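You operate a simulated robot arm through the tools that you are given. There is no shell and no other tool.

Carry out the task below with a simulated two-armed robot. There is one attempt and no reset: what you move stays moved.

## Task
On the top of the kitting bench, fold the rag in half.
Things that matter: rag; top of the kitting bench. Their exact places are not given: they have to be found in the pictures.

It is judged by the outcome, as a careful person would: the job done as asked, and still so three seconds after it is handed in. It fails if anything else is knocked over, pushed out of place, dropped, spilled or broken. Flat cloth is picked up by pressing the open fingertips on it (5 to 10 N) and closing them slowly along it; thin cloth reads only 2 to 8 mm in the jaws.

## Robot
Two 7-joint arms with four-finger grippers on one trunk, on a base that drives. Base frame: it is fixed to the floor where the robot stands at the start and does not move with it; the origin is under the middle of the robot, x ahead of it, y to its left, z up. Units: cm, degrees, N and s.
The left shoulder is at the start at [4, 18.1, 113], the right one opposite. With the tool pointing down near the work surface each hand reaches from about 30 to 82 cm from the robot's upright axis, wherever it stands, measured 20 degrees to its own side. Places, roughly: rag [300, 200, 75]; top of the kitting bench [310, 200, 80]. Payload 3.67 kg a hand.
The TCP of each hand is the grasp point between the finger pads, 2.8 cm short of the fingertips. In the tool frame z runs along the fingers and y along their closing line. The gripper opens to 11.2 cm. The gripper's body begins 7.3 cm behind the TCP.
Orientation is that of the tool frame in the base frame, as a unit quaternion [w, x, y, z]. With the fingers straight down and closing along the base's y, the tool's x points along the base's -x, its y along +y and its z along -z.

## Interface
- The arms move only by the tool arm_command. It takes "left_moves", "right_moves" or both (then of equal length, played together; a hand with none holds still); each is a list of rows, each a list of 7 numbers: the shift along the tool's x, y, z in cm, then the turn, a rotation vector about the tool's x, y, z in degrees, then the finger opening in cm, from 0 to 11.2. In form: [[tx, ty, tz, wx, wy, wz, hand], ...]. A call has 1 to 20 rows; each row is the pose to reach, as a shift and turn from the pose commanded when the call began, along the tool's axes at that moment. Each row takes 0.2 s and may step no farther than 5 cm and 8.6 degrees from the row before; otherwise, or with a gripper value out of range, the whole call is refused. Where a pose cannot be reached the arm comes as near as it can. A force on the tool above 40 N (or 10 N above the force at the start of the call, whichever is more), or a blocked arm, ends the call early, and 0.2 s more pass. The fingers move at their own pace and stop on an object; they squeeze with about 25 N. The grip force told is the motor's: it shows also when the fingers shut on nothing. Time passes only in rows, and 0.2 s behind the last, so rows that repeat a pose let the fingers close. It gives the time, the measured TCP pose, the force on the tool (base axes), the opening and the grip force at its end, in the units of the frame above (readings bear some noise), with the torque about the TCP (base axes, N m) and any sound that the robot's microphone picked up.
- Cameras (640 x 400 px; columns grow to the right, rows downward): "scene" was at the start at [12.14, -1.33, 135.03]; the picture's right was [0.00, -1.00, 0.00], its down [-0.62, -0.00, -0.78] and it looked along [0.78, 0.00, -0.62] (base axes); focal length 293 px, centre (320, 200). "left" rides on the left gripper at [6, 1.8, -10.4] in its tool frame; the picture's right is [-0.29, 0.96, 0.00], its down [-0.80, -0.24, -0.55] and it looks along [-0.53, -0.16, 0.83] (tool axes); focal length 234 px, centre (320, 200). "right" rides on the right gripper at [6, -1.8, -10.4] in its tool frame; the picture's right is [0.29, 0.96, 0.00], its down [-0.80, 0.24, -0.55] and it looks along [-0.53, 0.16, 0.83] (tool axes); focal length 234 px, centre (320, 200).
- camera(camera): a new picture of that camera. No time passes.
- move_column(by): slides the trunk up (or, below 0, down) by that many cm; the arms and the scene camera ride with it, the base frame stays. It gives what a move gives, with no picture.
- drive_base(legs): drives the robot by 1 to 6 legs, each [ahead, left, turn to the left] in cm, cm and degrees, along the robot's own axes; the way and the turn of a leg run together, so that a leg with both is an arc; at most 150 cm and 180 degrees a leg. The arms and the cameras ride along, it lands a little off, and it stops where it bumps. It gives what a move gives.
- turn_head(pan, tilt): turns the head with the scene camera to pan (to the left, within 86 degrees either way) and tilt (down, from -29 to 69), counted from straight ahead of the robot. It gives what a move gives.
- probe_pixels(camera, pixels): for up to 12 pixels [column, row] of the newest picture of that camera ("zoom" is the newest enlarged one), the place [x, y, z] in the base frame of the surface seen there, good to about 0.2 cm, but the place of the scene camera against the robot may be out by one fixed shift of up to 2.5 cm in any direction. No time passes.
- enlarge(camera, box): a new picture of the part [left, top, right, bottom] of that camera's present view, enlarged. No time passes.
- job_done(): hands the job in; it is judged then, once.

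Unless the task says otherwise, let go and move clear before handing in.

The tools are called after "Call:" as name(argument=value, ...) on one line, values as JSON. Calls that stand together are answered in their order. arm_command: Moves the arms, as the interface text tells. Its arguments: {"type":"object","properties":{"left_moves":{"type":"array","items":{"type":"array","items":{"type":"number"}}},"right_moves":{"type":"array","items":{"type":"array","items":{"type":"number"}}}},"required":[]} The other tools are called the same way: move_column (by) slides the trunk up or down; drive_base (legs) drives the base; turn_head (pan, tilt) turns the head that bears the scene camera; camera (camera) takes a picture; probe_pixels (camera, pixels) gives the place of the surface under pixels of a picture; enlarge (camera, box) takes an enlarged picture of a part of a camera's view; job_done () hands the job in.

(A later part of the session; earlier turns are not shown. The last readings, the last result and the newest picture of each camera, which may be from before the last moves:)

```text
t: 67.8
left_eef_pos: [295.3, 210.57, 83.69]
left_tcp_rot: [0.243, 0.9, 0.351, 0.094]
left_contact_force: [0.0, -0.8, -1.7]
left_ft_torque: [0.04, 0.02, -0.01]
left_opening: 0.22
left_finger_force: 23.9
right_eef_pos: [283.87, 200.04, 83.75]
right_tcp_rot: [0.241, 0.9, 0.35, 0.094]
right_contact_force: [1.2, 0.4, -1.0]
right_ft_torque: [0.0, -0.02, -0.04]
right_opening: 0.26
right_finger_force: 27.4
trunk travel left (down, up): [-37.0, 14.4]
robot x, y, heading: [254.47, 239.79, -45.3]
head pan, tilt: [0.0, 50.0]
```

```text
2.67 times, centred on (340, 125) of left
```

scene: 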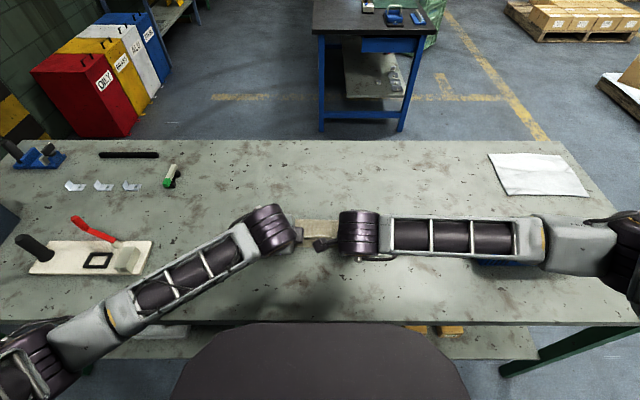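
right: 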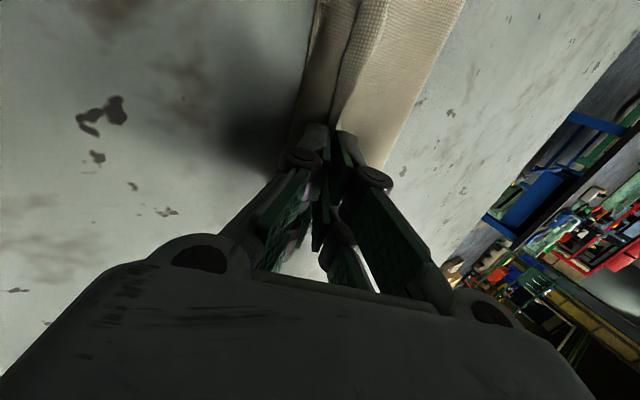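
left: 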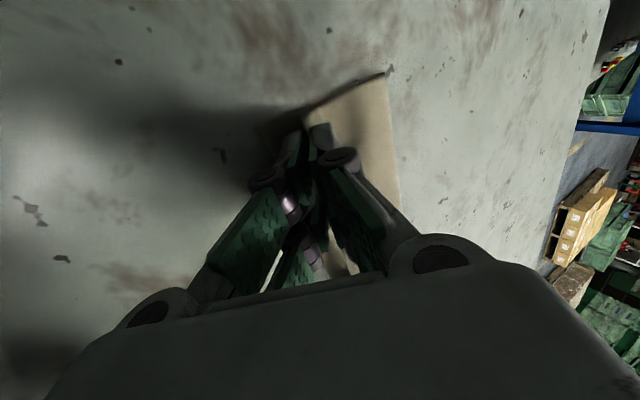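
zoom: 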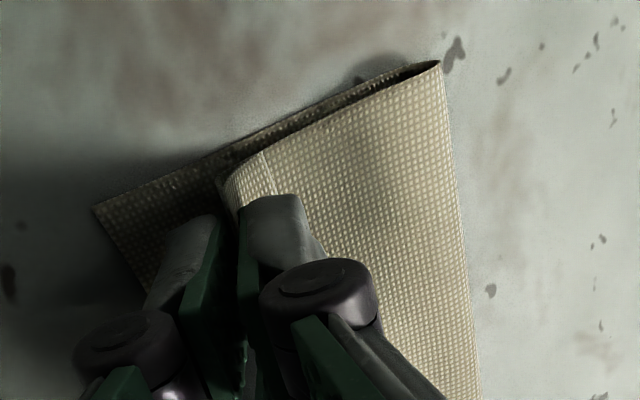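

The top flap's hem (the pinched strip) is folded back on itself ~1.5 cm, and about 2 cm of lower layer shows at the near edge. I'll draw both hands 0.5 cm nearer, then open slowly while keeping the lower finger still, and look before retreating.

Call:
arm_command(left_moves=[[0, -0.25, -0.07, 0, 0, 0, 0], [0, -0.49, -0.15, 0, 0, 0, 0], [0, -0.49, -0.15, 0, 0, 0, 0], [0, -0.42, -0.15, 0, 0, 0, 0.4], [0, -0.35, -0.15, 0, 0, 0, 0.55], [0, -0.27, -0.15, 0, 0, 0, 0.7], [0, -0.2, -0.15, 0, 0, 0, 0.85], [0, -0.12, -0.15, 0, 0, 0, 1.0], [0, -0.05, -0.15, 0, 0, 0, 1.15], [0, 0.03, -0.15, 0, 0, 0, 1.3], [0, 0.1, -0.15, 0, 0, 0, 1.45], [0, 0.1, -0.15, 0, 0, 0, 1.45]], right_moves=[[0, -0.25, -0.07, 0, 0, 0, 0], [0, -0.49, -0.15, 0, 0, 0, 0], [0, -0.49, -0.15, 0, 0, 0, 0], [0, -0.42, -0.15, 0, 0, 0, 0.4], [0, -0.35, -0.15, 0, 0, 0, 0.55], [0, -0.27, -0.15, 0, 0, 0, 0.7], [0, -0.2, -0.15, 0, 0, 0, 0.85], [0, -0.12, -0.15, 0, 0, 0, 1.0], [0, -0.05, -0.15, 0, 0, 0, 1.15], [0, 0.03, -0.15, 0, 0, 0, 1.3], [0, 0.1, -0.15, 0, 0, 0, 1.45], [0, 0.1, -0.15, 0, 0, 0, 1.45]])

Call:
enlarge(camera="right", box=[240, 0, 480, 150])

Call:
enlarge(camera="left", box=[220, 50, 460, 200])

Call:
enlarge(camera="scene", box=[270, 200, 360, 260])

```text
t: 70.4
left_eef_pos: [295.29, 210.36, 83.82]
left_tcp_rot: [0.242, 0.9, 0.35, 0.095]
left_contact_force: [-0.3, 0.8, -0.5]
left_ft_torque: [-0.01, -0.02, -0.02]
left_opening: 1.45
left_finger_force: 0.1
right_eef_pos: [283.95, 199.98, 84.07]
right_tcp_rot: [0.241, 0.9, 0.35, 0.095]
right_contact_force: [-0.8, -0.5, -0.5]
right_ft_torque: [-0.01, -0.01, 0.02]
right_opening: 1.47
right_finger_force: 0.1
trunk travel left (down, up): [-37.0, 14.4]
robot x, y, heading: [254.24, 239.6, -44.8]
head pan, tilt: [0.0, 50.0]
```

```text
2.67 times, centred on (360, 75) of right
```

zoom: 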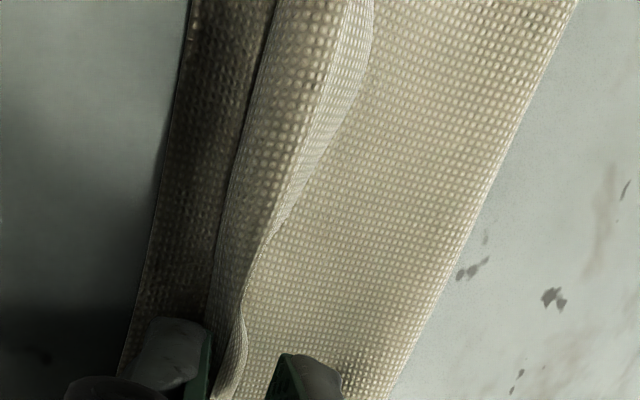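

```text
2.67 times, centred on (340, 125) of left
```

zoom: 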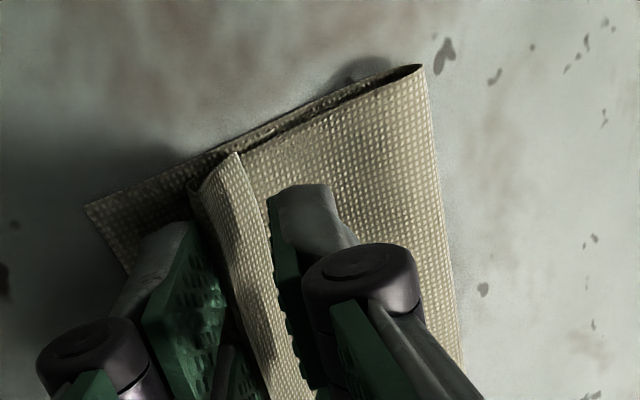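

```text
6.67 times, centred on (315, 230) of scene
```

zoom: 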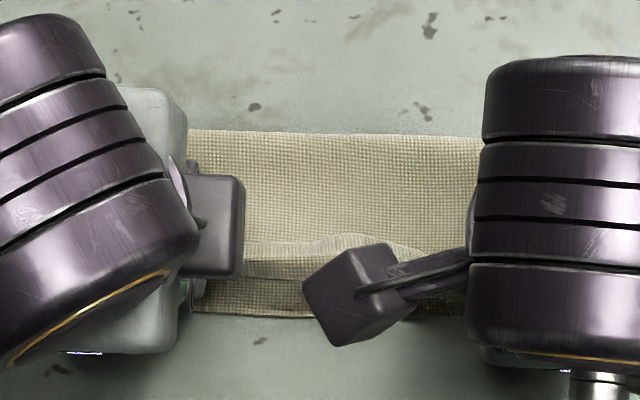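

Released; the hem strip still lies folded back on top with its free edge on the near side of the upper fingers. I'll back the hands off along their finger axes and look at the rag from all cameras.

Call:
arm_command(left_moves=[[0, 0, -1, 0, 0, 0, 1.45], [0, 0, -2, 0, 0, 0, 1.6], [0, 0, -3.5, 0, 0, 0, 1.8], [0, 1.0, -6, 4, 0, 0, 2], [0, 3.0, -9, 8, 0, 0, 2], [0, 5.0, -12, 14, 0, 0, 2], [0, 6.2, -14, 20, 0, 0, 2], [0, 6.2, -14, 28, 0, 0, 2], [0, 6.2, -14, 28, 0, 0, 2]], right_moves=[[0, 0, -1, 0, 0, 0, 1.45], [0, 0, -2, 0, 0, 0, 1.6], [0, 0, -3.5, 0, 0, 0, 1.8], [0, 1.0, -6, 4, 0, 0, 2], [0, 3.0, -9, 8, 0, 0, 2], [0, 5.0, -12, 14, 0, 0, 2], [0, 6.2, -14, 20, 0, 0, 2], [0, 6.2, -14, 28, 0, 0, 2], [0, 6.2, -14, 28, 0, 0, 2]])

Call:
camera(camera="scene")

Call:
camera(camera="left")

Call:
camera(camera="right")

```text
t: 72.4
left_eef_pos: [293.97, 211.54, 99.23]
left_tcp_rot: [0.016, 0.932, 0.363, 0.007]
left_contact_force: [-0.7, -0.4, 0.2]
left_ft_torque: [-0.03, -0.04, -0.02]
left_opening: 2.01
left_finger_force: 0.1
right_eef_pos: [282.86, 201.2, 99.39]
right_tcp_rot: [0.016, 0.932, 0.363, 0.007]
right_contact_force: [0.0, 0.2, 0.3]
right_ft_torque: [0.0, 0.01, 0.01]
right_opening: 2.0
right_finger_force: 0.0
trunk travel left (down, up): [-37.0, 14.4]
robot x, y, heading: [254.44, 239.71, -45.0]
head pan, tilt: [0.0, 50.0]
```

```text
taken
```

scene: 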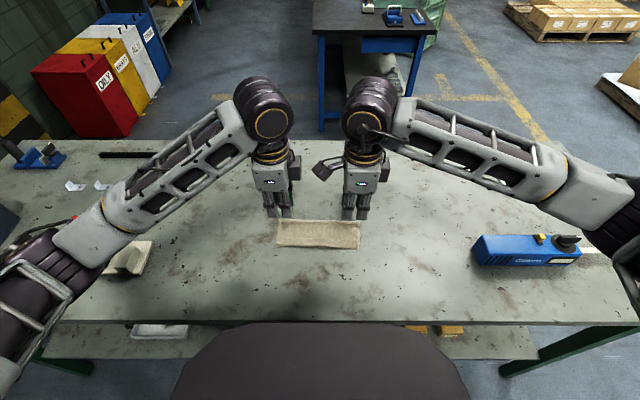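

```text
taken
```

left: 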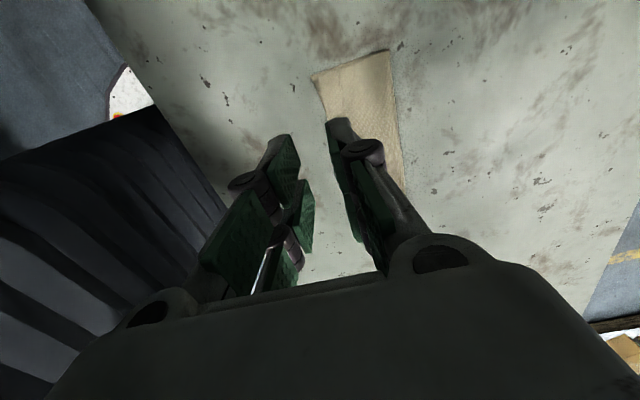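

```text
taken
```

right: 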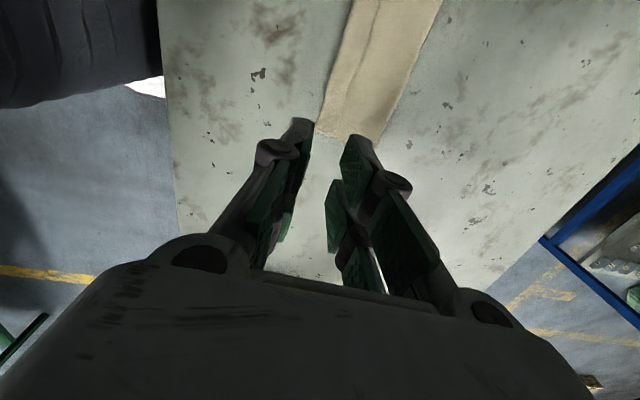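

The rag now lies folded at scene (275-361, 218-250) and the hands are clear above. I'll zoom in from all cameras to see whether the hem is still turned back and how the edges match.

Call:
enlarge(camera="scene", box=[260, 200, 380, 275])

Call:
enlarge(camera="left", box=[280, 20, 440, 120])

Call:
enlarge(camera="right", box=[280, 0, 480, 150])

```text
5.33 times, centred on (320, 238) of scene
```

zoom: 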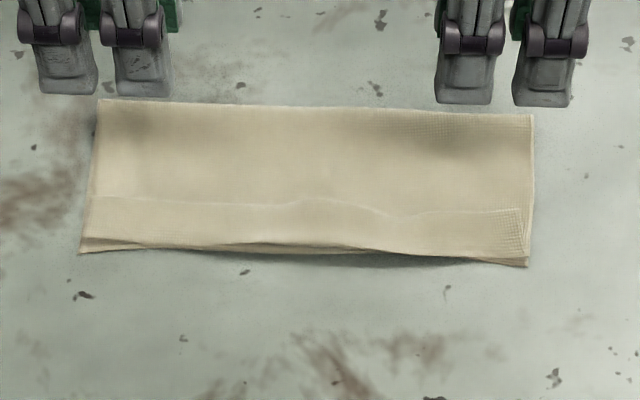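

```text
4.00 times, centred on (360, 70) of left
```

zoom: 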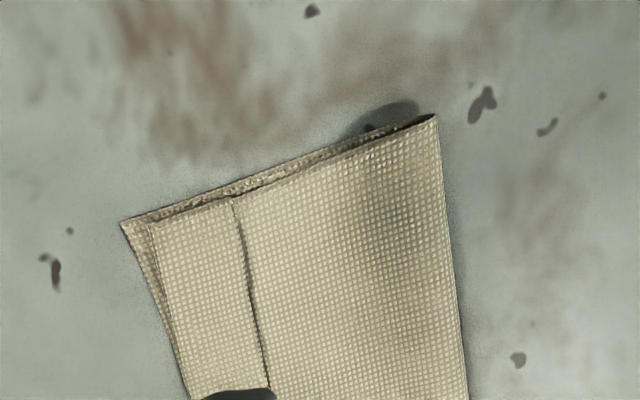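

```text
2.67 times, centred on (380, 75) of right
```

zoom: 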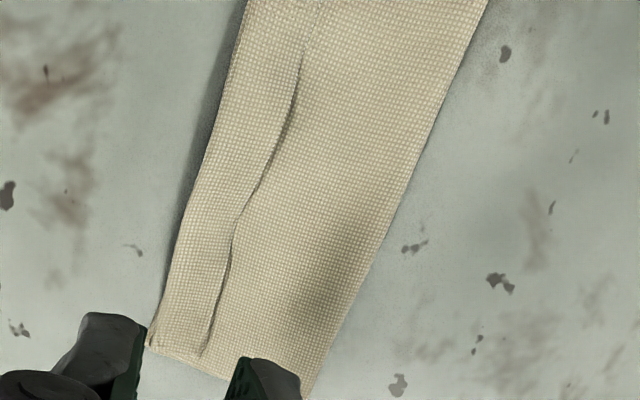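

The fold is good but a ~2.4 cm hem is still turned back on top (left zoom: free edge at column ~240, fold at ~150, crease at ~437), leaving the free edge ~3 cm from the near edge. I'll measure it precisely so I can regrasp the free edge with a much smaller pinch and lay it out to the near edge.

Call:
probe_pixels(camera="left", pixels=[[311, 76], [318, 77], [337, 72], [341, 71], [341, 92], [345, 92], [345, 114], [350, 114], [388, 50], [396, 114], [326, 114], [332, 116]])

Call:
probe_pixels(camera="right", pixels=[[337, 128], [355, 131], [360, 131], [366, 81], [371, 81], [390, 23], [395, 23], [355, 68], [394, 140], [430, 79], [345, 100], [380, 110]])

```text
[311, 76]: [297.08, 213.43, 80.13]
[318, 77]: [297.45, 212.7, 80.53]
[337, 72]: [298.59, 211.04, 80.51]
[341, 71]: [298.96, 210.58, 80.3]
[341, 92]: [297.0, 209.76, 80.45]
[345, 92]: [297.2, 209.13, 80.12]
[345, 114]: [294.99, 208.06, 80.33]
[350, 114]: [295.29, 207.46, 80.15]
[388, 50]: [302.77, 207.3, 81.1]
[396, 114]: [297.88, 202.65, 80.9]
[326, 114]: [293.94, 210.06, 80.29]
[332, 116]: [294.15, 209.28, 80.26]
```

```text
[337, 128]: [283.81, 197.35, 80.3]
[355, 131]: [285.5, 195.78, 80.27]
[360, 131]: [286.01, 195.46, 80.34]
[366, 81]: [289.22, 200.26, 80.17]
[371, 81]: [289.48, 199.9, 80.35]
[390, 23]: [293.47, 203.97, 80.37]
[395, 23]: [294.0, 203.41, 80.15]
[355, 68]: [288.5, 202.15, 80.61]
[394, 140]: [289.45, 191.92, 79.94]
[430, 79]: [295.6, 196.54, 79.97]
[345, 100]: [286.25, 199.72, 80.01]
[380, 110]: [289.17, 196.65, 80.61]
```

My right-camera pixels were offset by 20 columns (the zoom box was widened), so I'll re-probe the right side with the proper columns.

Call:
probe_pixels(camera="right", pixels=[[317, 128], [334, 131], [340, 131], [345, 82], [350, 82], [370, 23], [376, 23], [334, 68], [374, 142], [409, 79], [325, 98], [314, 130]])

```text
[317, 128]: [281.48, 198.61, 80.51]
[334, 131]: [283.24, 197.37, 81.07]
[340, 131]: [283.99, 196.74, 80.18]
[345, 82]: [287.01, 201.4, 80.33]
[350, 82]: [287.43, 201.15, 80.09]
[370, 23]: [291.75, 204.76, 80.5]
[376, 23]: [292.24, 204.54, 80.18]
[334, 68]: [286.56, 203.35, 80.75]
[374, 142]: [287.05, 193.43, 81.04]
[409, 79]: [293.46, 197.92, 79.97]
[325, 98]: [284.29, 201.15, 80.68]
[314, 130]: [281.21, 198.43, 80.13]
```

With corrected pixels the fold is square: near edge s≈43.7, hem fold ≈44.0, free edge ≈46.2, crease ≈52.0 on both sides. I'll set both hands just over the free edge with a 1.1 cm opening (far finger just beyond the free edge, near finger on the hem), tilted 6° so the far finger is lower, and stop 1 cm above.

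Call:
arm_command(left_moves=[[0, 1.0, 4, 4, 0, 0, 1.1], [0, 2.0, 8, 8, 0, 0, 1.1], [0, 2.81, 11, 8, 0, 0, 1.1], [0, 2.81, 13.5, 8, 0, 0, 1.1], [0, 2.81, 15.1, 8, 0, 0, 1.1], [0, 2.81, 15.1, 8, 0, 0, 1.1]], right_moves=[[0, 1.0, 4, 4, 0, 0, 1.1], [0, 1.8, 8, 8, 0, 0, 1.1], [-0.1, 2.34, 11, 8, 0, 0, 1.1], [-0.1, 2.34, 13.5, 8, 0, 0, 1.1], [-0.1, 2.34, 15.3, 8, 0, 0, 1.1], [-0.1, 2.34, 15.3, 8, 0, 0, 1.1]])

Call:
camera(camera="left")

Call:
camera(camera="right")

Call:
enlarge(camera="left", box=[220, 60, 460, 210])

Call:
enlarge(camera="right", box=[220, 60, 460, 210])

```text
t: 73.8
left_eef_pos: [296.41, 209.19, 83.95]
left_tcp_rot: [-0.049, 0.93, 0.363, -0.019]
left_contact_force: [0.6, 0.1, -0.2]
left_ft_torque: [0.03, -0.03, 0.02]
left_opening: 1.1
left_finger_force: 0.1
right_eef_pos: [284.66, 199.06, 84.09]
right_tcp_rot: [-0.049, 0.931, 0.362, -0.018]
right_contact_force: [0.8, -0.8, -0.4]
right_ft_torque: [0.05, 0.0, 0.02]
right_opening: 1.1
right_finger_force: 0.0
trunk travel left (down, up): [-37.0, 14.4]
robot x, y, heading: [254.45, 239.58, -44.7]
head pan, tilt: [0.0, 50.0]
```

```text
taken
```

left: 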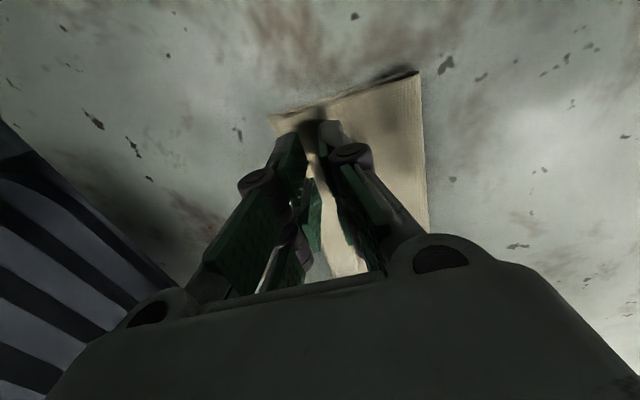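

```text
taken
```

right: 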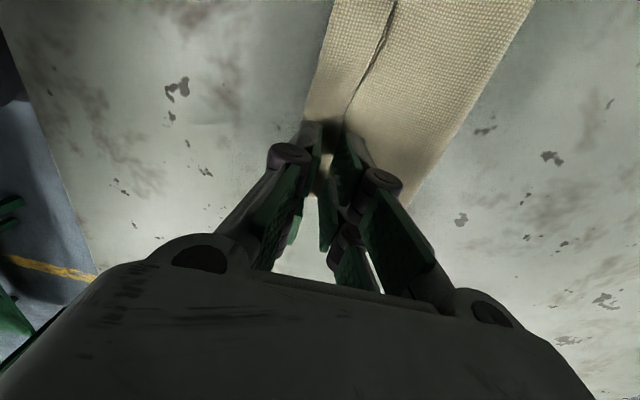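

```text
2.67 times, centred on (340, 135) of left
```

zoom: 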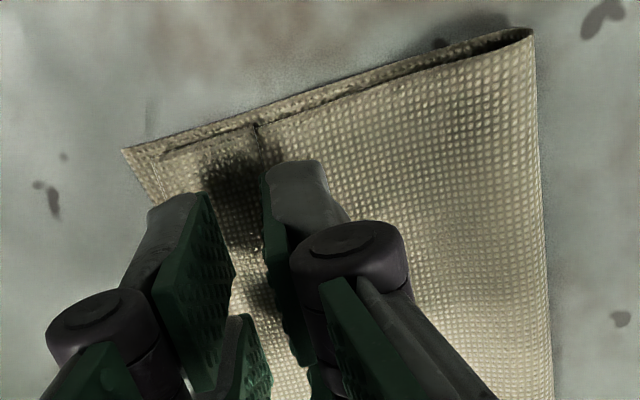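

```text
2.67 times, centred on (340, 135) of right
```

zoom: 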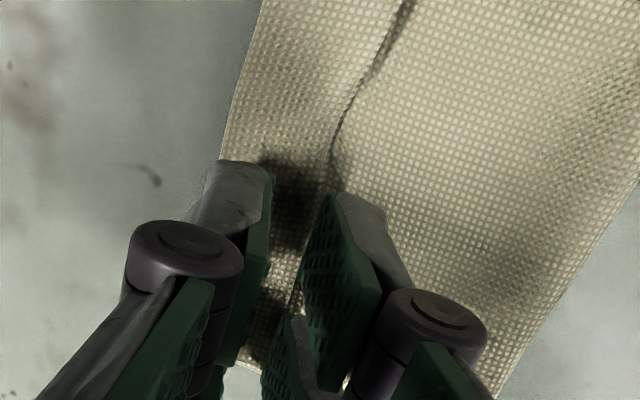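

The far fingers' inner faces sit right about at the free edge. I'll shift them 0.2-0.3 cm farther and lower to near contact.

Call:
arm_command(left_moves=[[0, 0.25, 0.2, 0, 0, 0, 1.1], [0, 0.27, 0.45, 0, 0, 0, 1.1], [0, 0.27, 0.67, 0, 0, 0, 1.1], [0, 0.27, 0.67, 0, 0, 0, 1.1]], right_moves=[[0, 0.35, 0.25, 0, 0, 0, 1.1], [0, 0.38, 0.55, 0, 0, 0, 1.1], [0, 0.38, 0.76, 0, 0, 0, 1.1], [0, 0.38, 0.76, 0, 0, 0, 1.1]])

Call:
enlarge(camera="left", box=[220, 60, 460, 210])

Call:
enlarge(camera="right", box=[220, 60, 460, 210])

```text
t: 74.8
left_eef_pos: [296.51, 209.16, 83.35]
left_tcp_rot: [-0.048, 0.93, 0.363, -0.018]
left_contact_force: [-0.5, -0.4, 0.3]
left_ft_torque: [0.02, 0.04, -0.02]
left_opening: 1.11
left_finger_force: 0.0
right_eef_pos: [284.81, 198.83, 83.31]
right_tcp_rot: [-0.049, 0.931, 0.362, -0.018]
right_contact_force: [-0.1, 0.2, -0.5]
right_ft_torque: [-0.01, 0.01, -0.01]
right_opening: 1.1
right_finger_force: 0.0
trunk travel left (down, up): [-37.0, 14.4]
robot x, y, heading: [254.31, 239.91, -44.8]
head pan, tilt: [0.0, 50.0]
```

```text
2.67 times, centred on (340, 135) of left
```

zoom: 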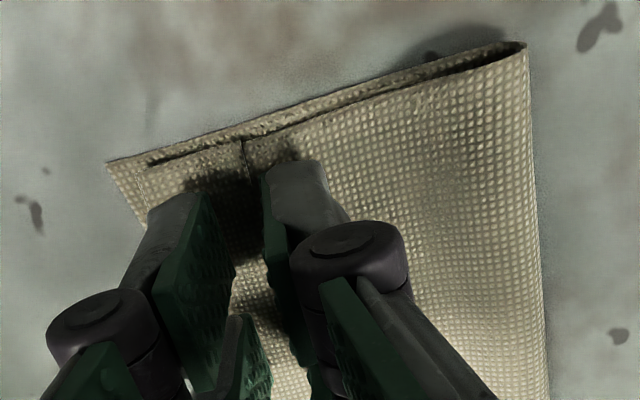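

```text
2.67 times, centred on (340, 135) of right
```

zoom: 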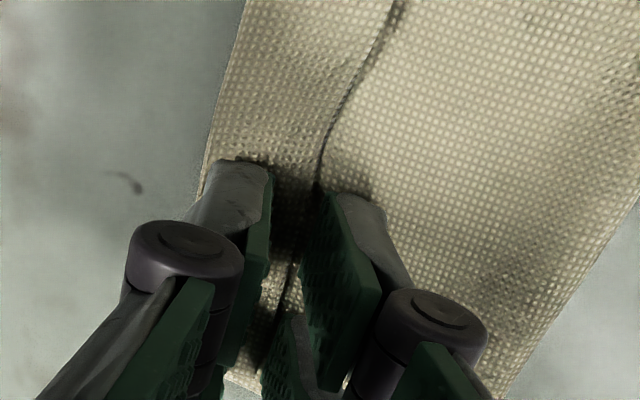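

Now the free edge lies inside the gap of both hands (right zoom (318,185)→(285,290); left zoom (243,145)→(258,210)). I'll lower in tiny steps to a light touch.

Call:
arm_command(left_moves=[[0, 0, 0.08, 0, 0, 0, 1.1], [0, 0, 0.16, 0, 0, 0, 1.1], [0, 0, 0.16, 0, 0, 0, 1.1]], right_moves=[[0, 0, 0.08, 0, 0, 0, 1.1], [0, 0, 0.16, 0, 0, 0, 1.1], [0, 0, 0.16, 0, 0, 0, 1.1]])

```text
t: 75.6
left_eef_pos: [296.62, 209.19, 83.4]
left_tcp_rot: [-0.048, 0.931, 0.362, -0.018]
left_contact_force: [0.5, 0.3, 1.1]
left_ft_torque: [-0.01, -0.03, 0.03]
left_opening: 1.09
left_finger_force: 0.1
right_eef_pos: [284.87, 198.92, 82.91]
right_tcp_rot: [-0.049, 0.931, 0.362, -0.018]
right_contact_force: [-0.7, 0.2, -0.5]
right_ft_torque: [-0.04, -0.01, -0.01]
right_opening: 1.1
right_finger_force: 0.0
trunk travel left (down, up): [-37.0, 14.4]
robot x, y, heading: [254.28, 239.89, -44.9]
head pan, tilt: [0.0, 50.0]
```

Readings are noisy but no contact yet; I'll lower another 0.12 cm.

Call:
arm_command(left_moves=[[0, 0, 0.06, 0, 0, 0, 1.1], [0, 0, 0.12, 0, 0, 0, 1.1], [0, 0, 0.12, 0, 0, 0, 1.1]], right_moves=[[0, 0, 0.06, 0, 0, 0, 1.1], [0, 0, 0.12, 0, 0, 0, 1.1], [0, 0, 0.12, 0, 0, 0, 1.1]])

```text
t: 76.4
left_eef_pos: [296.6, 209.02, 83.29]
left_tcp_rot: [-0.048, 0.93, 0.363, -0.019]
left_contact_force: [-0.1, 0.8, -1.1]
left_ft_torque: [0.01, 0.02, -0.02]
left_opening: 1.08
left_finger_force: 0.0
right_eef_pos: [284.91, 198.81, 82.95]
right_tcp_rot: [-0.048, 0.931, 0.363, -0.018]
right_contact_force: [0.7, 0.9, 3.8]
right_ft_torque: [-0.06, 0.05, 0.04]
right_opening: 1.09
right_finger_force: 0.0
trunk travel left (down, up): [-37.0, 14.4]
robot x, y, heading: [254.81, 239.36, -44.9]
head pan, tilt: [0.0, 50.0]
```

The right touches at 3.8 N; the left still needs a bit more. Lower the left another 0.15 and the right 0.02.

Call:
arm_command(left_moves=[[0, 0, 0.07, 0, 0, 0, 1.1], [0, 0, 0.14, 0, 0, 0, 1.1], [0, 0, 0.14, 0, 0, 0, 1.1]], right_moves=[[0, 0, 0.01, 0, 0, 0, 1.1], [0, 0, 0.02, 0, 0, 0, 1.1], [0, 0, 0.02, 0, 0, 0, 1.1]])

```text
t: 77.2
left_eef_pos: [296.69, 209.08, 82.99]
left_tcp_rot: [-0.048, 0.931, 0.362, -0.019]
left_contact_force: [0.5, -0.3, 0.5]
left_ft_torque: [-0.01, -0.06, -0.02]
left_opening: 1.1
left_finger_force: 0.2
right_eef_pos: [284.78, 198.8, 82.93]
right_tcp_rot: [-0.05, 0.931, 0.362, -0.018]
right_contact_force: [0.7, 0.1, 2.1]
right_ft_torque: [-0.05, 0.02, 0.0]
right_opening: 1.08
right_finger_force: 0.1
trunk travel left (down, up): [-37.0, 14.4]
robot x, y, heading: [254.19, 239.71, -44.6]
head pan, tilt: [0.0, 50.0]
```

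Call:
arm_command(left_moves=[[0, 0, 0.06, 0, 0, 0, 1.1], [0, 0, 0.12, 0, 0, 0, 1.1], [0, 0, 0.12, 0, 0, 0, 1.1]], right_moves=[[0, 0, 0.03, 0, 0, 0, 1.1], [0, 0, 0.06, 0, 0, 0, 1.1], [0, 0, 0.06, 0, 0, 0, 1.1]])

Call:
enlarge(camera="left", box=[220, 60, 460, 210])

Call:
enlarge(camera="right", box=[220, 60, 460, 210])

```text
t: 78.0
left_eef_pos: [296.6, 209.15, 83.02]
left_tcp_rot: [-0.048, 0.931, 0.362, -0.019]
left_contact_force: [0.0, -0.4, 0.7]
left_ft_torque: [-0.02, -0.01, -0.02]
left_opening: 1.09
left_finger_force: 0.1
right_eef_pos: [284.9, 198.84, 83.04]
right_tcp_rot: [-0.048, 0.931, 0.362, -0.018]
right_contact_force: [0.9, -1.0, 6.0]
right_ft_torque: [-0.09, 0.02, 0.03]
right_opening: 1.07
right_finger_force: 0.1
trunk travel left (down, up): [-37.0, 14.4]
robot x, y, heading: [254.25, 239.83, -45.1]
head pan, tilt: [0.0, 50.0]
```

```text
2.67 times, centred on (340, 135) of left
```

zoom: 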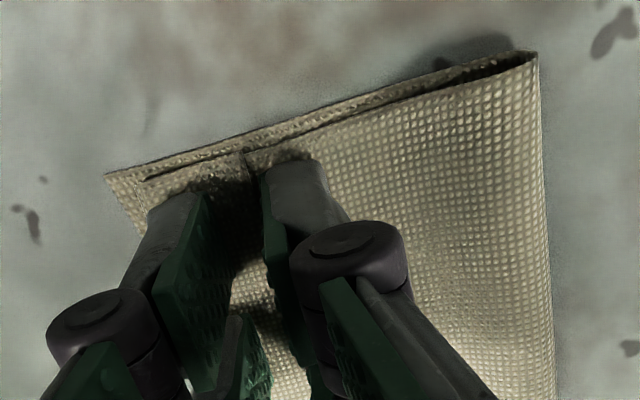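

```text
2.67 times, centred on (340, 135) of right
```

zoom: 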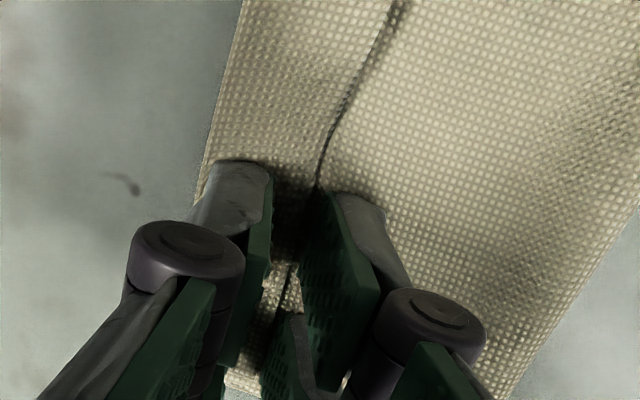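

The left is still not in contact (0.7 N); I'll lower it further in small steps, holding the right at 6 N.

Call:
arm_command(left_moves=[[0, 0, 0.06, 0, 0, 0, 1.1], [0, 0, 0.12, 0, 0, 0, 1.1], [0, 0, 0.12, 0, 0, 0, 1.1]])

```text
t: 78.8
left_eef_pos: [296.49, 209.16, 82.92]
left_tcp_rot: [-0.047, 0.93, 0.364, -0.018]
left_contact_force: [1.7, -0.3, 9.6]
left_ft_torque: [-0.01, -0.2, 0.01]
left_opening: 1.04
left_finger_force: 0.2
right_eef_pos: [284.72, 198.92, 82.96]
right_tcp_rot: [-0.048, 0.931, 0.361, -0.018]
right_contact_force: [0.3, -0.1, 4.5]
right_ft_torque: [-0.11, 0.02, 0.02]
right_opening: 1.06
right_finger_force: 0.0
trunk travel left (down, up): [-37.0, 14.4]
robot x, y, heading: [254.43, 239.6, -45.0]
head pan, tilt: [0.0, 50.0]
```

Left is at 9.6 N and right at 4.5 N. I'll ease the left a hair and close slowly, moving the hands so the near finger stays put and the far finger pushes the free edge up against it.

Call:
arm_command(left_moves=[[0, -0.05, -0.03, 0, 0, 0, 1.0], [0, -0.1, -0.03, 0, 0, 0, 0.9], [0, -0.15, -0.03, 0, 0, 0, 0.8], [0, -0.2, -0.03, 0, 0, 0, 0.7], [0, -0.25, -0.03, 0, 0, 0, 0.6], [0, -0.3, -0.03, 0, 0, 0, 0.5], [0, -0.35, -0.03, 0, 0, 0, 0.4], [0, -0.4, -0.03, 0, 0, 0, 0.3], [0, -0.45, -0.03, 0, 0, 0, 0.2], [0, -0.45, -0.03, 0, 0, 0, 0.1], [0, -0.45, -0.03, 0, 0, 0, 0], [0, -0.45, -0.03, 0, 0, 0, 0], [0, -0.45, -0.03, 0, 0, 0, 0]], right_moves=[[0, -0.05, 0, 0, 0, 0, 1.0], [0, -0.1, 0, 0, 0, 0, 0.9], [0, -0.15, 0, 0, 0, 0, 0.8], [0, -0.2, 0, 0, 0, 0, 0.7], [0, -0.25, 0, 0, 0, 0, 0.6], [0, -0.3, 0, 0, 0, 0, 0.5], [0, -0.35, 0, 0, 0, 0, 0.4], [0, -0.4, 0, 0, 0, 0, 0.3], [0, -0.45, 0, 0, 0, 0, 0.2], [0, -0.45, 0, 0, 0, 0, 0.1], [0, -0.45, 0, 0, 0, 0, 0], [0, -0.45, 0, 0, 0, 0, 0], [0, -0.45, 0, 0, 0, 0, 0]])

Call:
enlarge(camera="left", box=[220, 60, 460, 210])

Call:
enlarge(camera="right", box=[220, 60, 460, 210])

```text
t: 81.6
left_eef_pos: [296.2, 209.55, 82.87]
left_tcp_rot: [-0.048, 0.93, 0.363, -0.019]
left_contact_force: [0.2, -0.2, -0.5]
left_ft_torque: [0.01, -0.01, 0.0]
left_opening: 0.0
left_finger_force: 25.0
right_eef_pos: [284.56, 199.19, 82.86]
right_tcp_rot: [-0.048, 0.931, 0.362, -0.018]
right_contact_force: [0.0, -1.0, 5.7]
right_ft_torque: [-0.06, 0.12, 0.0]
right_opening: 0.12
right_finger_force: 24.9
trunk travel left (down, up): [-37.0, 14.4]
robot x, y, heading: [254.41, 239.81, -44.8]
head pan, tilt: [0.0, 50.0]
```

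```text
2.67 times, centred on (340, 135) of left
```

zoom: 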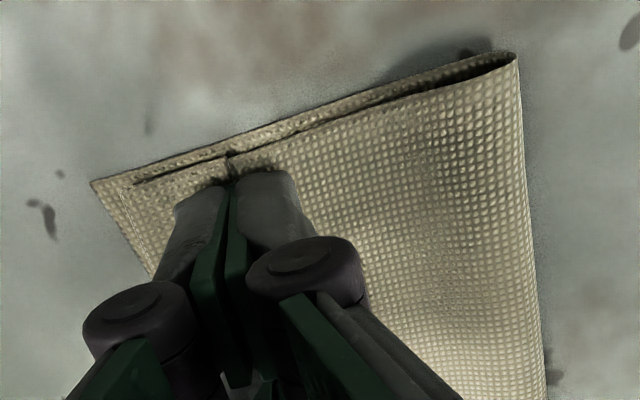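

```text
2.67 times, centred on (340, 135) of right
```

zoom: 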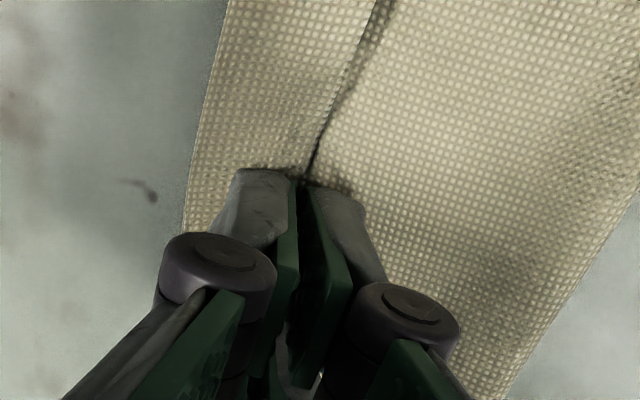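

The left jaws shut on nothing and the right on perhaps one layer, so the edge slipped under. The closed fingertips now rest right on the hem, so I'll try stroking the hem toward me under light pressure to unroll it (top strip pulled outward).

Call:
arm_command(left_moves=[[0, 0, 0.1, 0, 0, 0, 0], [0, -0.25, 0.13, 0, 0, 0, 0], [0, -0.5, 0.155, 0, 0, 0, 0], [0, -0.75, 0.18, 0, 0, 0, 0], [0, -1.0, 0.205, 0, 0, 0, 0], [0, -1.25, 0.23, 0, 0, 0, 0], [0, -1.5, 0.255, 0, 0, 0, 0], [0, -1.5, 0.255, 0, 0, 0, 0]], right_moves=[[0, 0, 0, 0, 0, 0, 0], [0, -0.25, 0.025, 0, 0, 0, 0], [0, -0.5, 0.05, 0, 0, 0, 0], [0, -0.75, 0.08, 0, 0, 0, 0], [0, -1.0, 0.105, 0, 0, 0, 0], [0, -1.25, 0.13, 0, 0, 0, 0], [0, -1.5, 0.155, 0, 0, 0, 0], [0, -1.5, 0.155, 0, 0, 0, 0]])

Call:
enlarge(camera="left", box=[220, 60, 460, 210])

Call:
enlarge(camera="right", box=[220, 60, 460, 210])

```text
t: 83.4
left_eef_pos: [295.14, 210.59, 82.82]
left_tcp_rot: [-0.048, 0.931, 0.363, -0.018]
left_contact_force: [0.0, -0.4, -0.5]
left_ft_torque: [-0.01, 0.0, 0.0]
left_opening: 0.0
left_finger_force: 25.0
right_eef_pos: [283.57, 200.26, 82.82]
right_tcp_rot: [-0.05, 0.931, 0.362, -0.017]
right_contact_force: [0.1, -0.3, 1.9]
right_ft_torque: [-0.06, 0.06, 0.06]
right_opening: 0.12
right_finger_force: 25.0
trunk travel left (down, up): [-37.0, 14.4]
robot x, y, heading: [254.42, 239.54, -45.1]
head pan, tilt: [0.0, 50.0]
```

```text
2.67 times, centred on (340, 135) of left
```

zoom: 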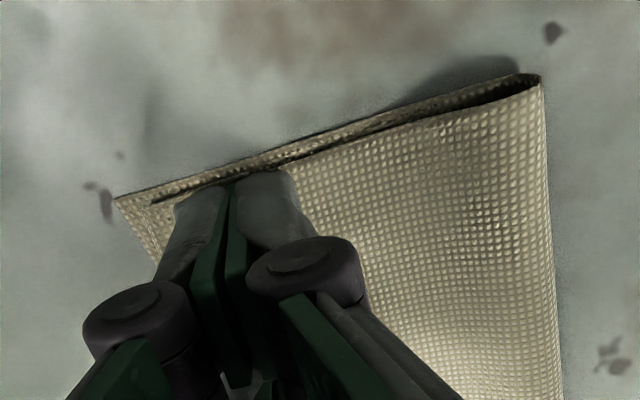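

```text
2.67 times, centred on (340, 135) of right
```

zoom: 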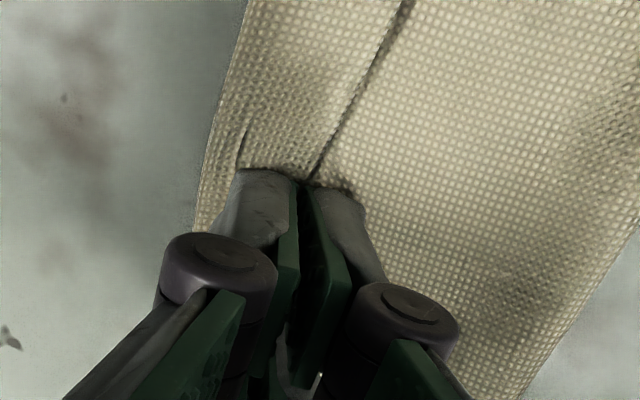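

The stroke just slid the whole rag about 1 cm toward me instead of unrolling the hem, so I won't repeat it. I'll open, back off upward, and re-measure; next I plan to pinch the flap between hem and crease, lift so the hem hangs straight, and lay it back down.

Call:
arm_command(left_moves=[[0, 0, 0, 0, 0, 0, 0.6], [0, 0, -0.5, 0, 0, 0, 1.0], [0, 0, -1.5, 0, 0, 0, 1.5], [0, 0, -4, 0, 0, 0, 2.0], [0, 0, -8, -3, 0, 0, 2.6], [0, 0, -12, -6, 0, 0, 2.6], [0, 0, -15, -6, 0, 0, 2.6], [0, 0, -15, -6, 0, 0, 2.6]], right_moves=[[0, 0, 0, 0, 0, 0, 0.6], [0, 0, -0.5, 0, 0, 0, 1.0], [0, 0, -1.5, 0, 0, 0, 1.5], [0, 0, -4, 0, 0, 0, 2.0], [0, 0, -8, -3, 0, 0, 2.6], [0, 0, -12, -6, 0, 0, 2.6], [0, 0, -15, -6, 0, 0, 2.6], [0, 0, -15, -6, 0, 0, 2.6]])

Call:
camera(camera="scene")

Call:
enlarge(camera="scene", box=[256, 205, 384, 285])

Call:
camera(camera="left")

Call:
camera(camera="right")

```text
t: 85.2
left_eef_pos: [296.36, 209.14, 97.93]
left_tcp_rot: [0.0, 0.931, 0.364, 0.001]
left_contact_force: [0.9, -0.3, 0.4]
left_ft_torque: [0.03, 0.03, -0.01]
left_opening: 2.61
left_finger_force: 0.0
right_eef_pos: [284.7, 199.24, 97.9]
right_tcp_rot: [0.0, 0.932, 0.363, 0.0]
right_contact_force: [0.8, 0.3, -1.1]
right_ft_torque: [0.04, -0.03, -0.01]
right_opening: 2.59
right_finger_force: 0.1
trunk travel left (down, up): [-37.0, 14.4]
robot x, y, heading: [254.32, 239.7, -44.8]
head pan, tilt: [0.0, 50.0]
```

```text
taken
```

scene: 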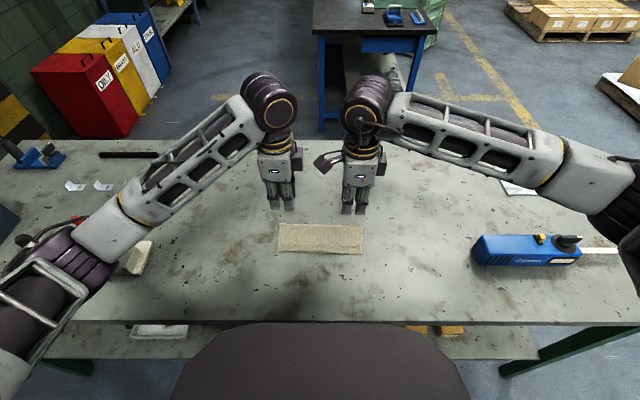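

```text
5.00 times, centred on (320, 245) of scene
```

zoom: 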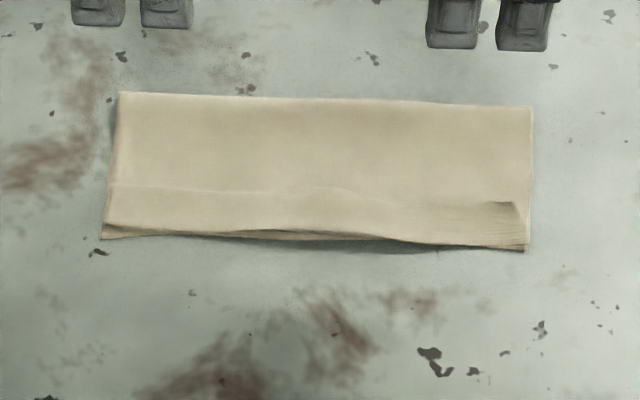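

```text
taken
```

left: 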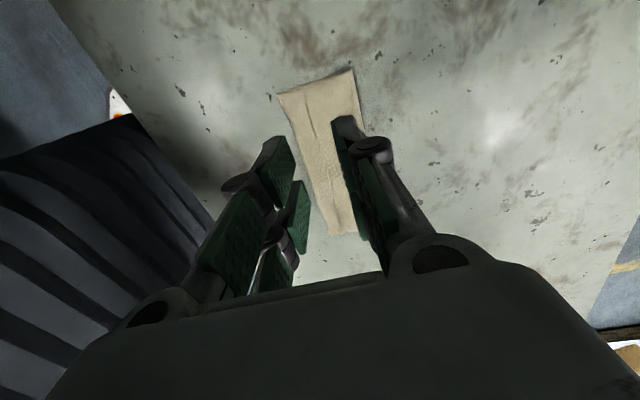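

```text
taken
```

right: 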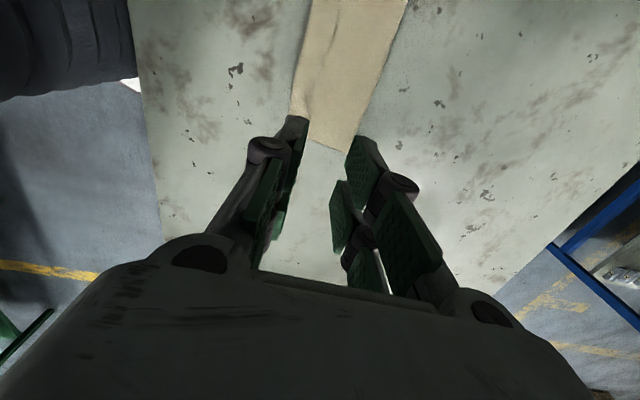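

From above the rag looks neatly folded, but the thin hem line is still visible (zoom row ~190). I'll zoom in with the gripper cameras for accurate positions.

Call:
enlarge(camera="left", box=[260, 50, 420, 150])

Call:
probe_pixels(camera="zoom", pixels=[[75, 175], [100, 175], [370, 85], [405, 250]])

Call:
enlarge(camera="right", box=[270, 50, 430, 150])

Call:
probe_pixels(camera="zoom", pixels=[[90, 270], [160, 300], [330, 400], [440, 100]])

```text
4.00 times, centred on (340, 100) of left
```

zoom: 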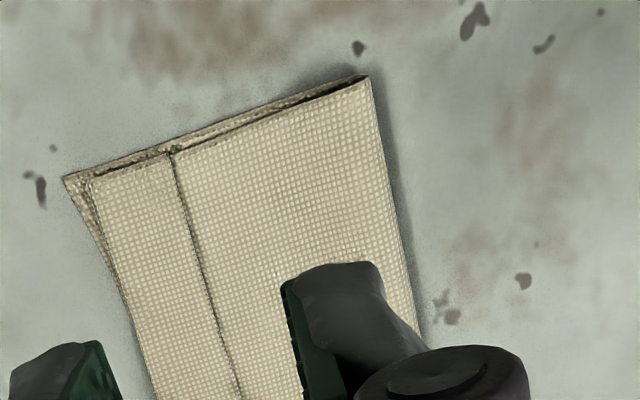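

```text
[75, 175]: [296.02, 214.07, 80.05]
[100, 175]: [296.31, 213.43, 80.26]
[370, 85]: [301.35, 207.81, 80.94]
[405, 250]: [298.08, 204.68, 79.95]
```

```text
4.00 times, centred on (350, 100) of right
```

zoom: 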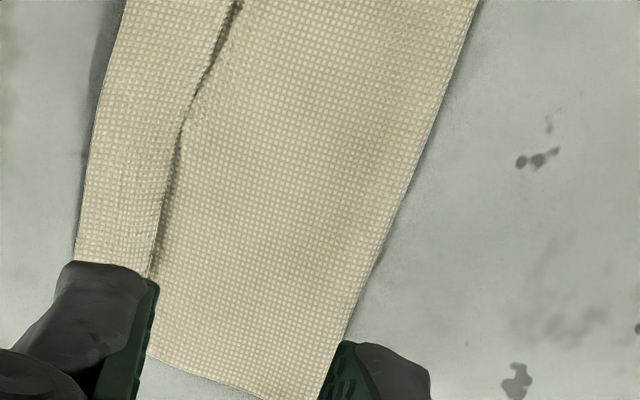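

```text
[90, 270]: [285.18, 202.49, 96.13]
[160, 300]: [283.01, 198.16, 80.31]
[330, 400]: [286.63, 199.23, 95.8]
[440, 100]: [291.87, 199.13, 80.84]
```

Now N≈42.4, hem fold≈43.0, free edge≈45.1, crease≈50.6 along the fold axis. I'll bring both hands over s≈47.9 (between the hem's free edge and the crease) with a 2.6 cm opening, down to z≈83.6.

Call:
arm_command(left_moves=[[0, 0.9, 4, 0, 0, 0, 2.6], [0, 1.7, 8, 0, 0, 0, 2.6], [0, 1.7, 11, 0, 0, 0, 2.6], [0, 1.7, 13.2, 0, 0, 0, 2.6], [0, 1.7, 14.3, 0, 0, 0, 2.6], [0, 1.7, 14.3, 0, 0, 0, 2.6]], right_moves=[[0, 1.1, 4, 0, 0, 0, 2.6], [0, 2.28, 8, 0, 0, 0, 2.6], [0, 2.28, 11, 0, 0, 0, 2.6], [0, 2.28, 13.2, 0, 0, 0, 2.6], [0, 2.28, 14.3, 0, 0, 0, 2.6], [0, 2.28, 14.3, 0, 0, 0, 2.6]])

Call:
enlarge(camera="left", box=[220, 60, 460, 210])

Call:
enlarge(camera="right", box=[220, 60, 460, 210])

```text
t: 86.6
left_eef_pos: [297.68, 208.18, 83.4]
left_tcp_rot: [-0.001, 0.932, 0.363, 0.0]
left_contact_force: [-0.5, 0.2, 0.2]
left_ft_torque: [-0.01, -0.01, -0.01]
left_opening: 2.6
left_finger_force: 0.0
right_eef_pos: [286.23, 197.47, 83.43]
right_tcp_rot: [0.0, 0.932, 0.363, 0.0]
right_contact_force: [0.0, -0.2, 0.4]
right_ft_torque: [0.03, -0.01, 0.0]
right_opening: 2.63
right_finger_force: 0.0
trunk travel left (down, up): [-37.0, 14.4]
robot x, y, heading: [254.17, 239.23, -45.0]
head pan, tilt: [0.0, 50.0]
```

```text
2.67 times, centred on (340, 135) of left
```

zoom: 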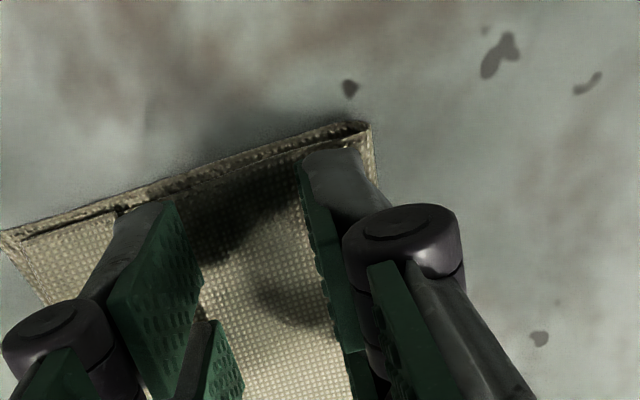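

```text
2.67 times, centred on (340, 135) of right
```

zoom: 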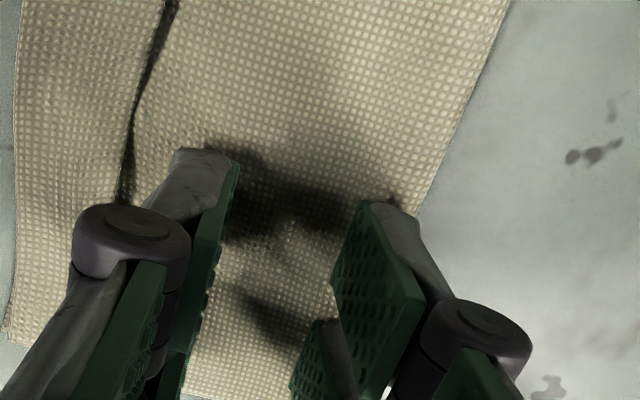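

The fingers are positioned between the free edge (right zoom (125,190)) and the crease (right zoom (425,210)). I'll lower to light contact.

Call:
arm_command(left_moves=[[0, 0, 0.15, 0, 0, 0, 2.6], [0, 0, 0.3, 0, 0, 0, 2.6], [0, 0, 0.4, 0, 0, 0, 2.6], [0, 0, 0.4, 0, 0, 0, 2.6]], right_moves=[[0, 0, 0.15, 0, 0, 0, 2.6], [0, 0, 0.3, 0, 0, 0, 2.6], [0, 0, 0.4, 0, 0, 0, 2.6], [0, 0, 0.4, 0, 0, 0, 2.6]])

```text
t: 87.6
left_eef_pos: [297.51, 208.18, 82.97]
left_tcp_rot: [0.001, 0.932, 0.363, 0.001]
left_contact_force: [0.2, 0.4, 1.5]
left_ft_torque: [-0.03, -0.01, -0.04]
left_opening: 2.58
left_finger_force: 0.0
right_eef_pos: [286.19, 197.42, 83.17]
right_tcp_rot: [0.0, 0.932, 0.363, 0.001]
right_contact_force: [0.7, -0.5, 0.3]
right_ft_torque: [0.02, -0.02, 0.0]
right_opening: 2.59
right_finger_force: 0.0
trunk travel left (down, up): [-37.0, 14.4]
robot x, y, heading: [254.22, 239.8, -44.8]
head pan, tilt: [0.0, 50.0]
```

Call:
arm_command(left_moves=[[0, 0, 0.04, 0, 0, 0, 2.6], [0, 0, 0.08, 0, 0, 0, 2.6], [0, 0, 0.08, 0, 0, 0, 2.6]], right_moves=[[0, 0, 0.06, 0, 0, 0, 2.6], [0, 0, 0.12, 0, 0, 0, 2.6], [0, 0, 0.12, 0, 0, 0, 2.6]])

```text
t: 88.4
left_eef_pos: [297.48, 208.04, 83.03]
left_tcp_rot: [0.0, 0.932, 0.363, 0.0]
left_contact_force: [-0.7, 0.8, 2.0]
left_ft_torque: [-0.05, 0.02, 0.02]
left_opening: 2.56
left_finger_force: 0.1
right_eef_pos: [286.1, 197.43, 82.96]
right_tcp_rot: [0.0, 0.932, 0.362, 0.001]
right_contact_force: [-0.3, -0.4, 1.9]
right_ft_torque: [0.0, -0.02, -0.02]
right_opening: 2.59
right_finger_force: 0.5
trunk travel left (down, up): [-37.0, 14.4]
robot x, y, heading: [254.11, 239.71, -45.0]
head pan, tilt: [0.0, 50.0]
```

About 2 N on each; I'll press another 0.08 cm.

Call:
arm_command(left_moves=[[0, 0, 0.04, 0, 0, 0, 2.6], [0, 0, 0.08, 0, 0, 0, 2.6], [0, 0, 0.08, 0, 0, 0, 2.6]], right_moves=[[0, 0, 0.04, 0, 0, 0, 2.6], [0, 0, 0.08, 0, 0, 0, 2.6], [0, 0, 0.08, 0, 0, 0, 2.6]])

```text
t: 89.2
left_eef_pos: [297.48, 208.18, 83.02]
left_tcp_rot: [0.001, 0.932, 0.363, 0.0]
left_contact_force: [-0.1, -0.6, 1.5]
left_ft_torque: [-0.01, 0.0, -0.05]
left_opening: 2.58
left_finger_force: 0.1
right_eef_pos: [286.09, 197.38, 82.89]
right_tcp_rot: [0.001, 0.932, 0.362, 0.001]
right_contact_force: [-0.4, -0.9, 2.8]
right_ft_torque: [-0.04, 0.06, 0.01]
right_opening: 2.59
right_finger_force: 0.0
trunk travel left (down, up): [-37.0, 14.4]
robot x, y, heading: [254.45, 239.58, -44.8]
head pan, tilt: [0.0, 50.0]
```

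Call:
arm_command(left_moves=[[0, 0, 0.05, 0, 0, 0, 2.6], [0, 0, 0.1, 0, 0, 0, 2.6], [0, 0, 0.1, 0, 0, 0, 2.6]], right_moves=[[0, 0, 0.03, 0, 0, 0, 2.6], [0, 0, 0.06, 0, 0, 0, 2.6], [0, 0, 0.06, 0, 0, 0, 2.6]])

```text
t: 90.0
left_eef_pos: [297.4, 208.2, 82.83]
left_tcp_rot: [0.003, 0.932, 0.363, 0.001]
left_contact_force: [2.2, 0.8, 10.0]
left_ft_torque: [0.11, -0.14, -0.03]
left_opening: 2.58
left_finger_force: 0.0
right_eef_pos: [286.15, 197.5, 82.97]
right_tcp_rot: [0.001, 0.932, 0.362, 0.001]
right_contact_force: [1.0, -1.4, 4.9]
right_ft_torque: [-0.07, 0.01, 0.03]
right_opening: 2.54
right_finger_force: 0.1
trunk travel left (down, up): [-37.0, 14.4]
robot x, y, heading: [254.41, 239.9, -44.9]
head pan, tilt: [0.0, 50.0]
```

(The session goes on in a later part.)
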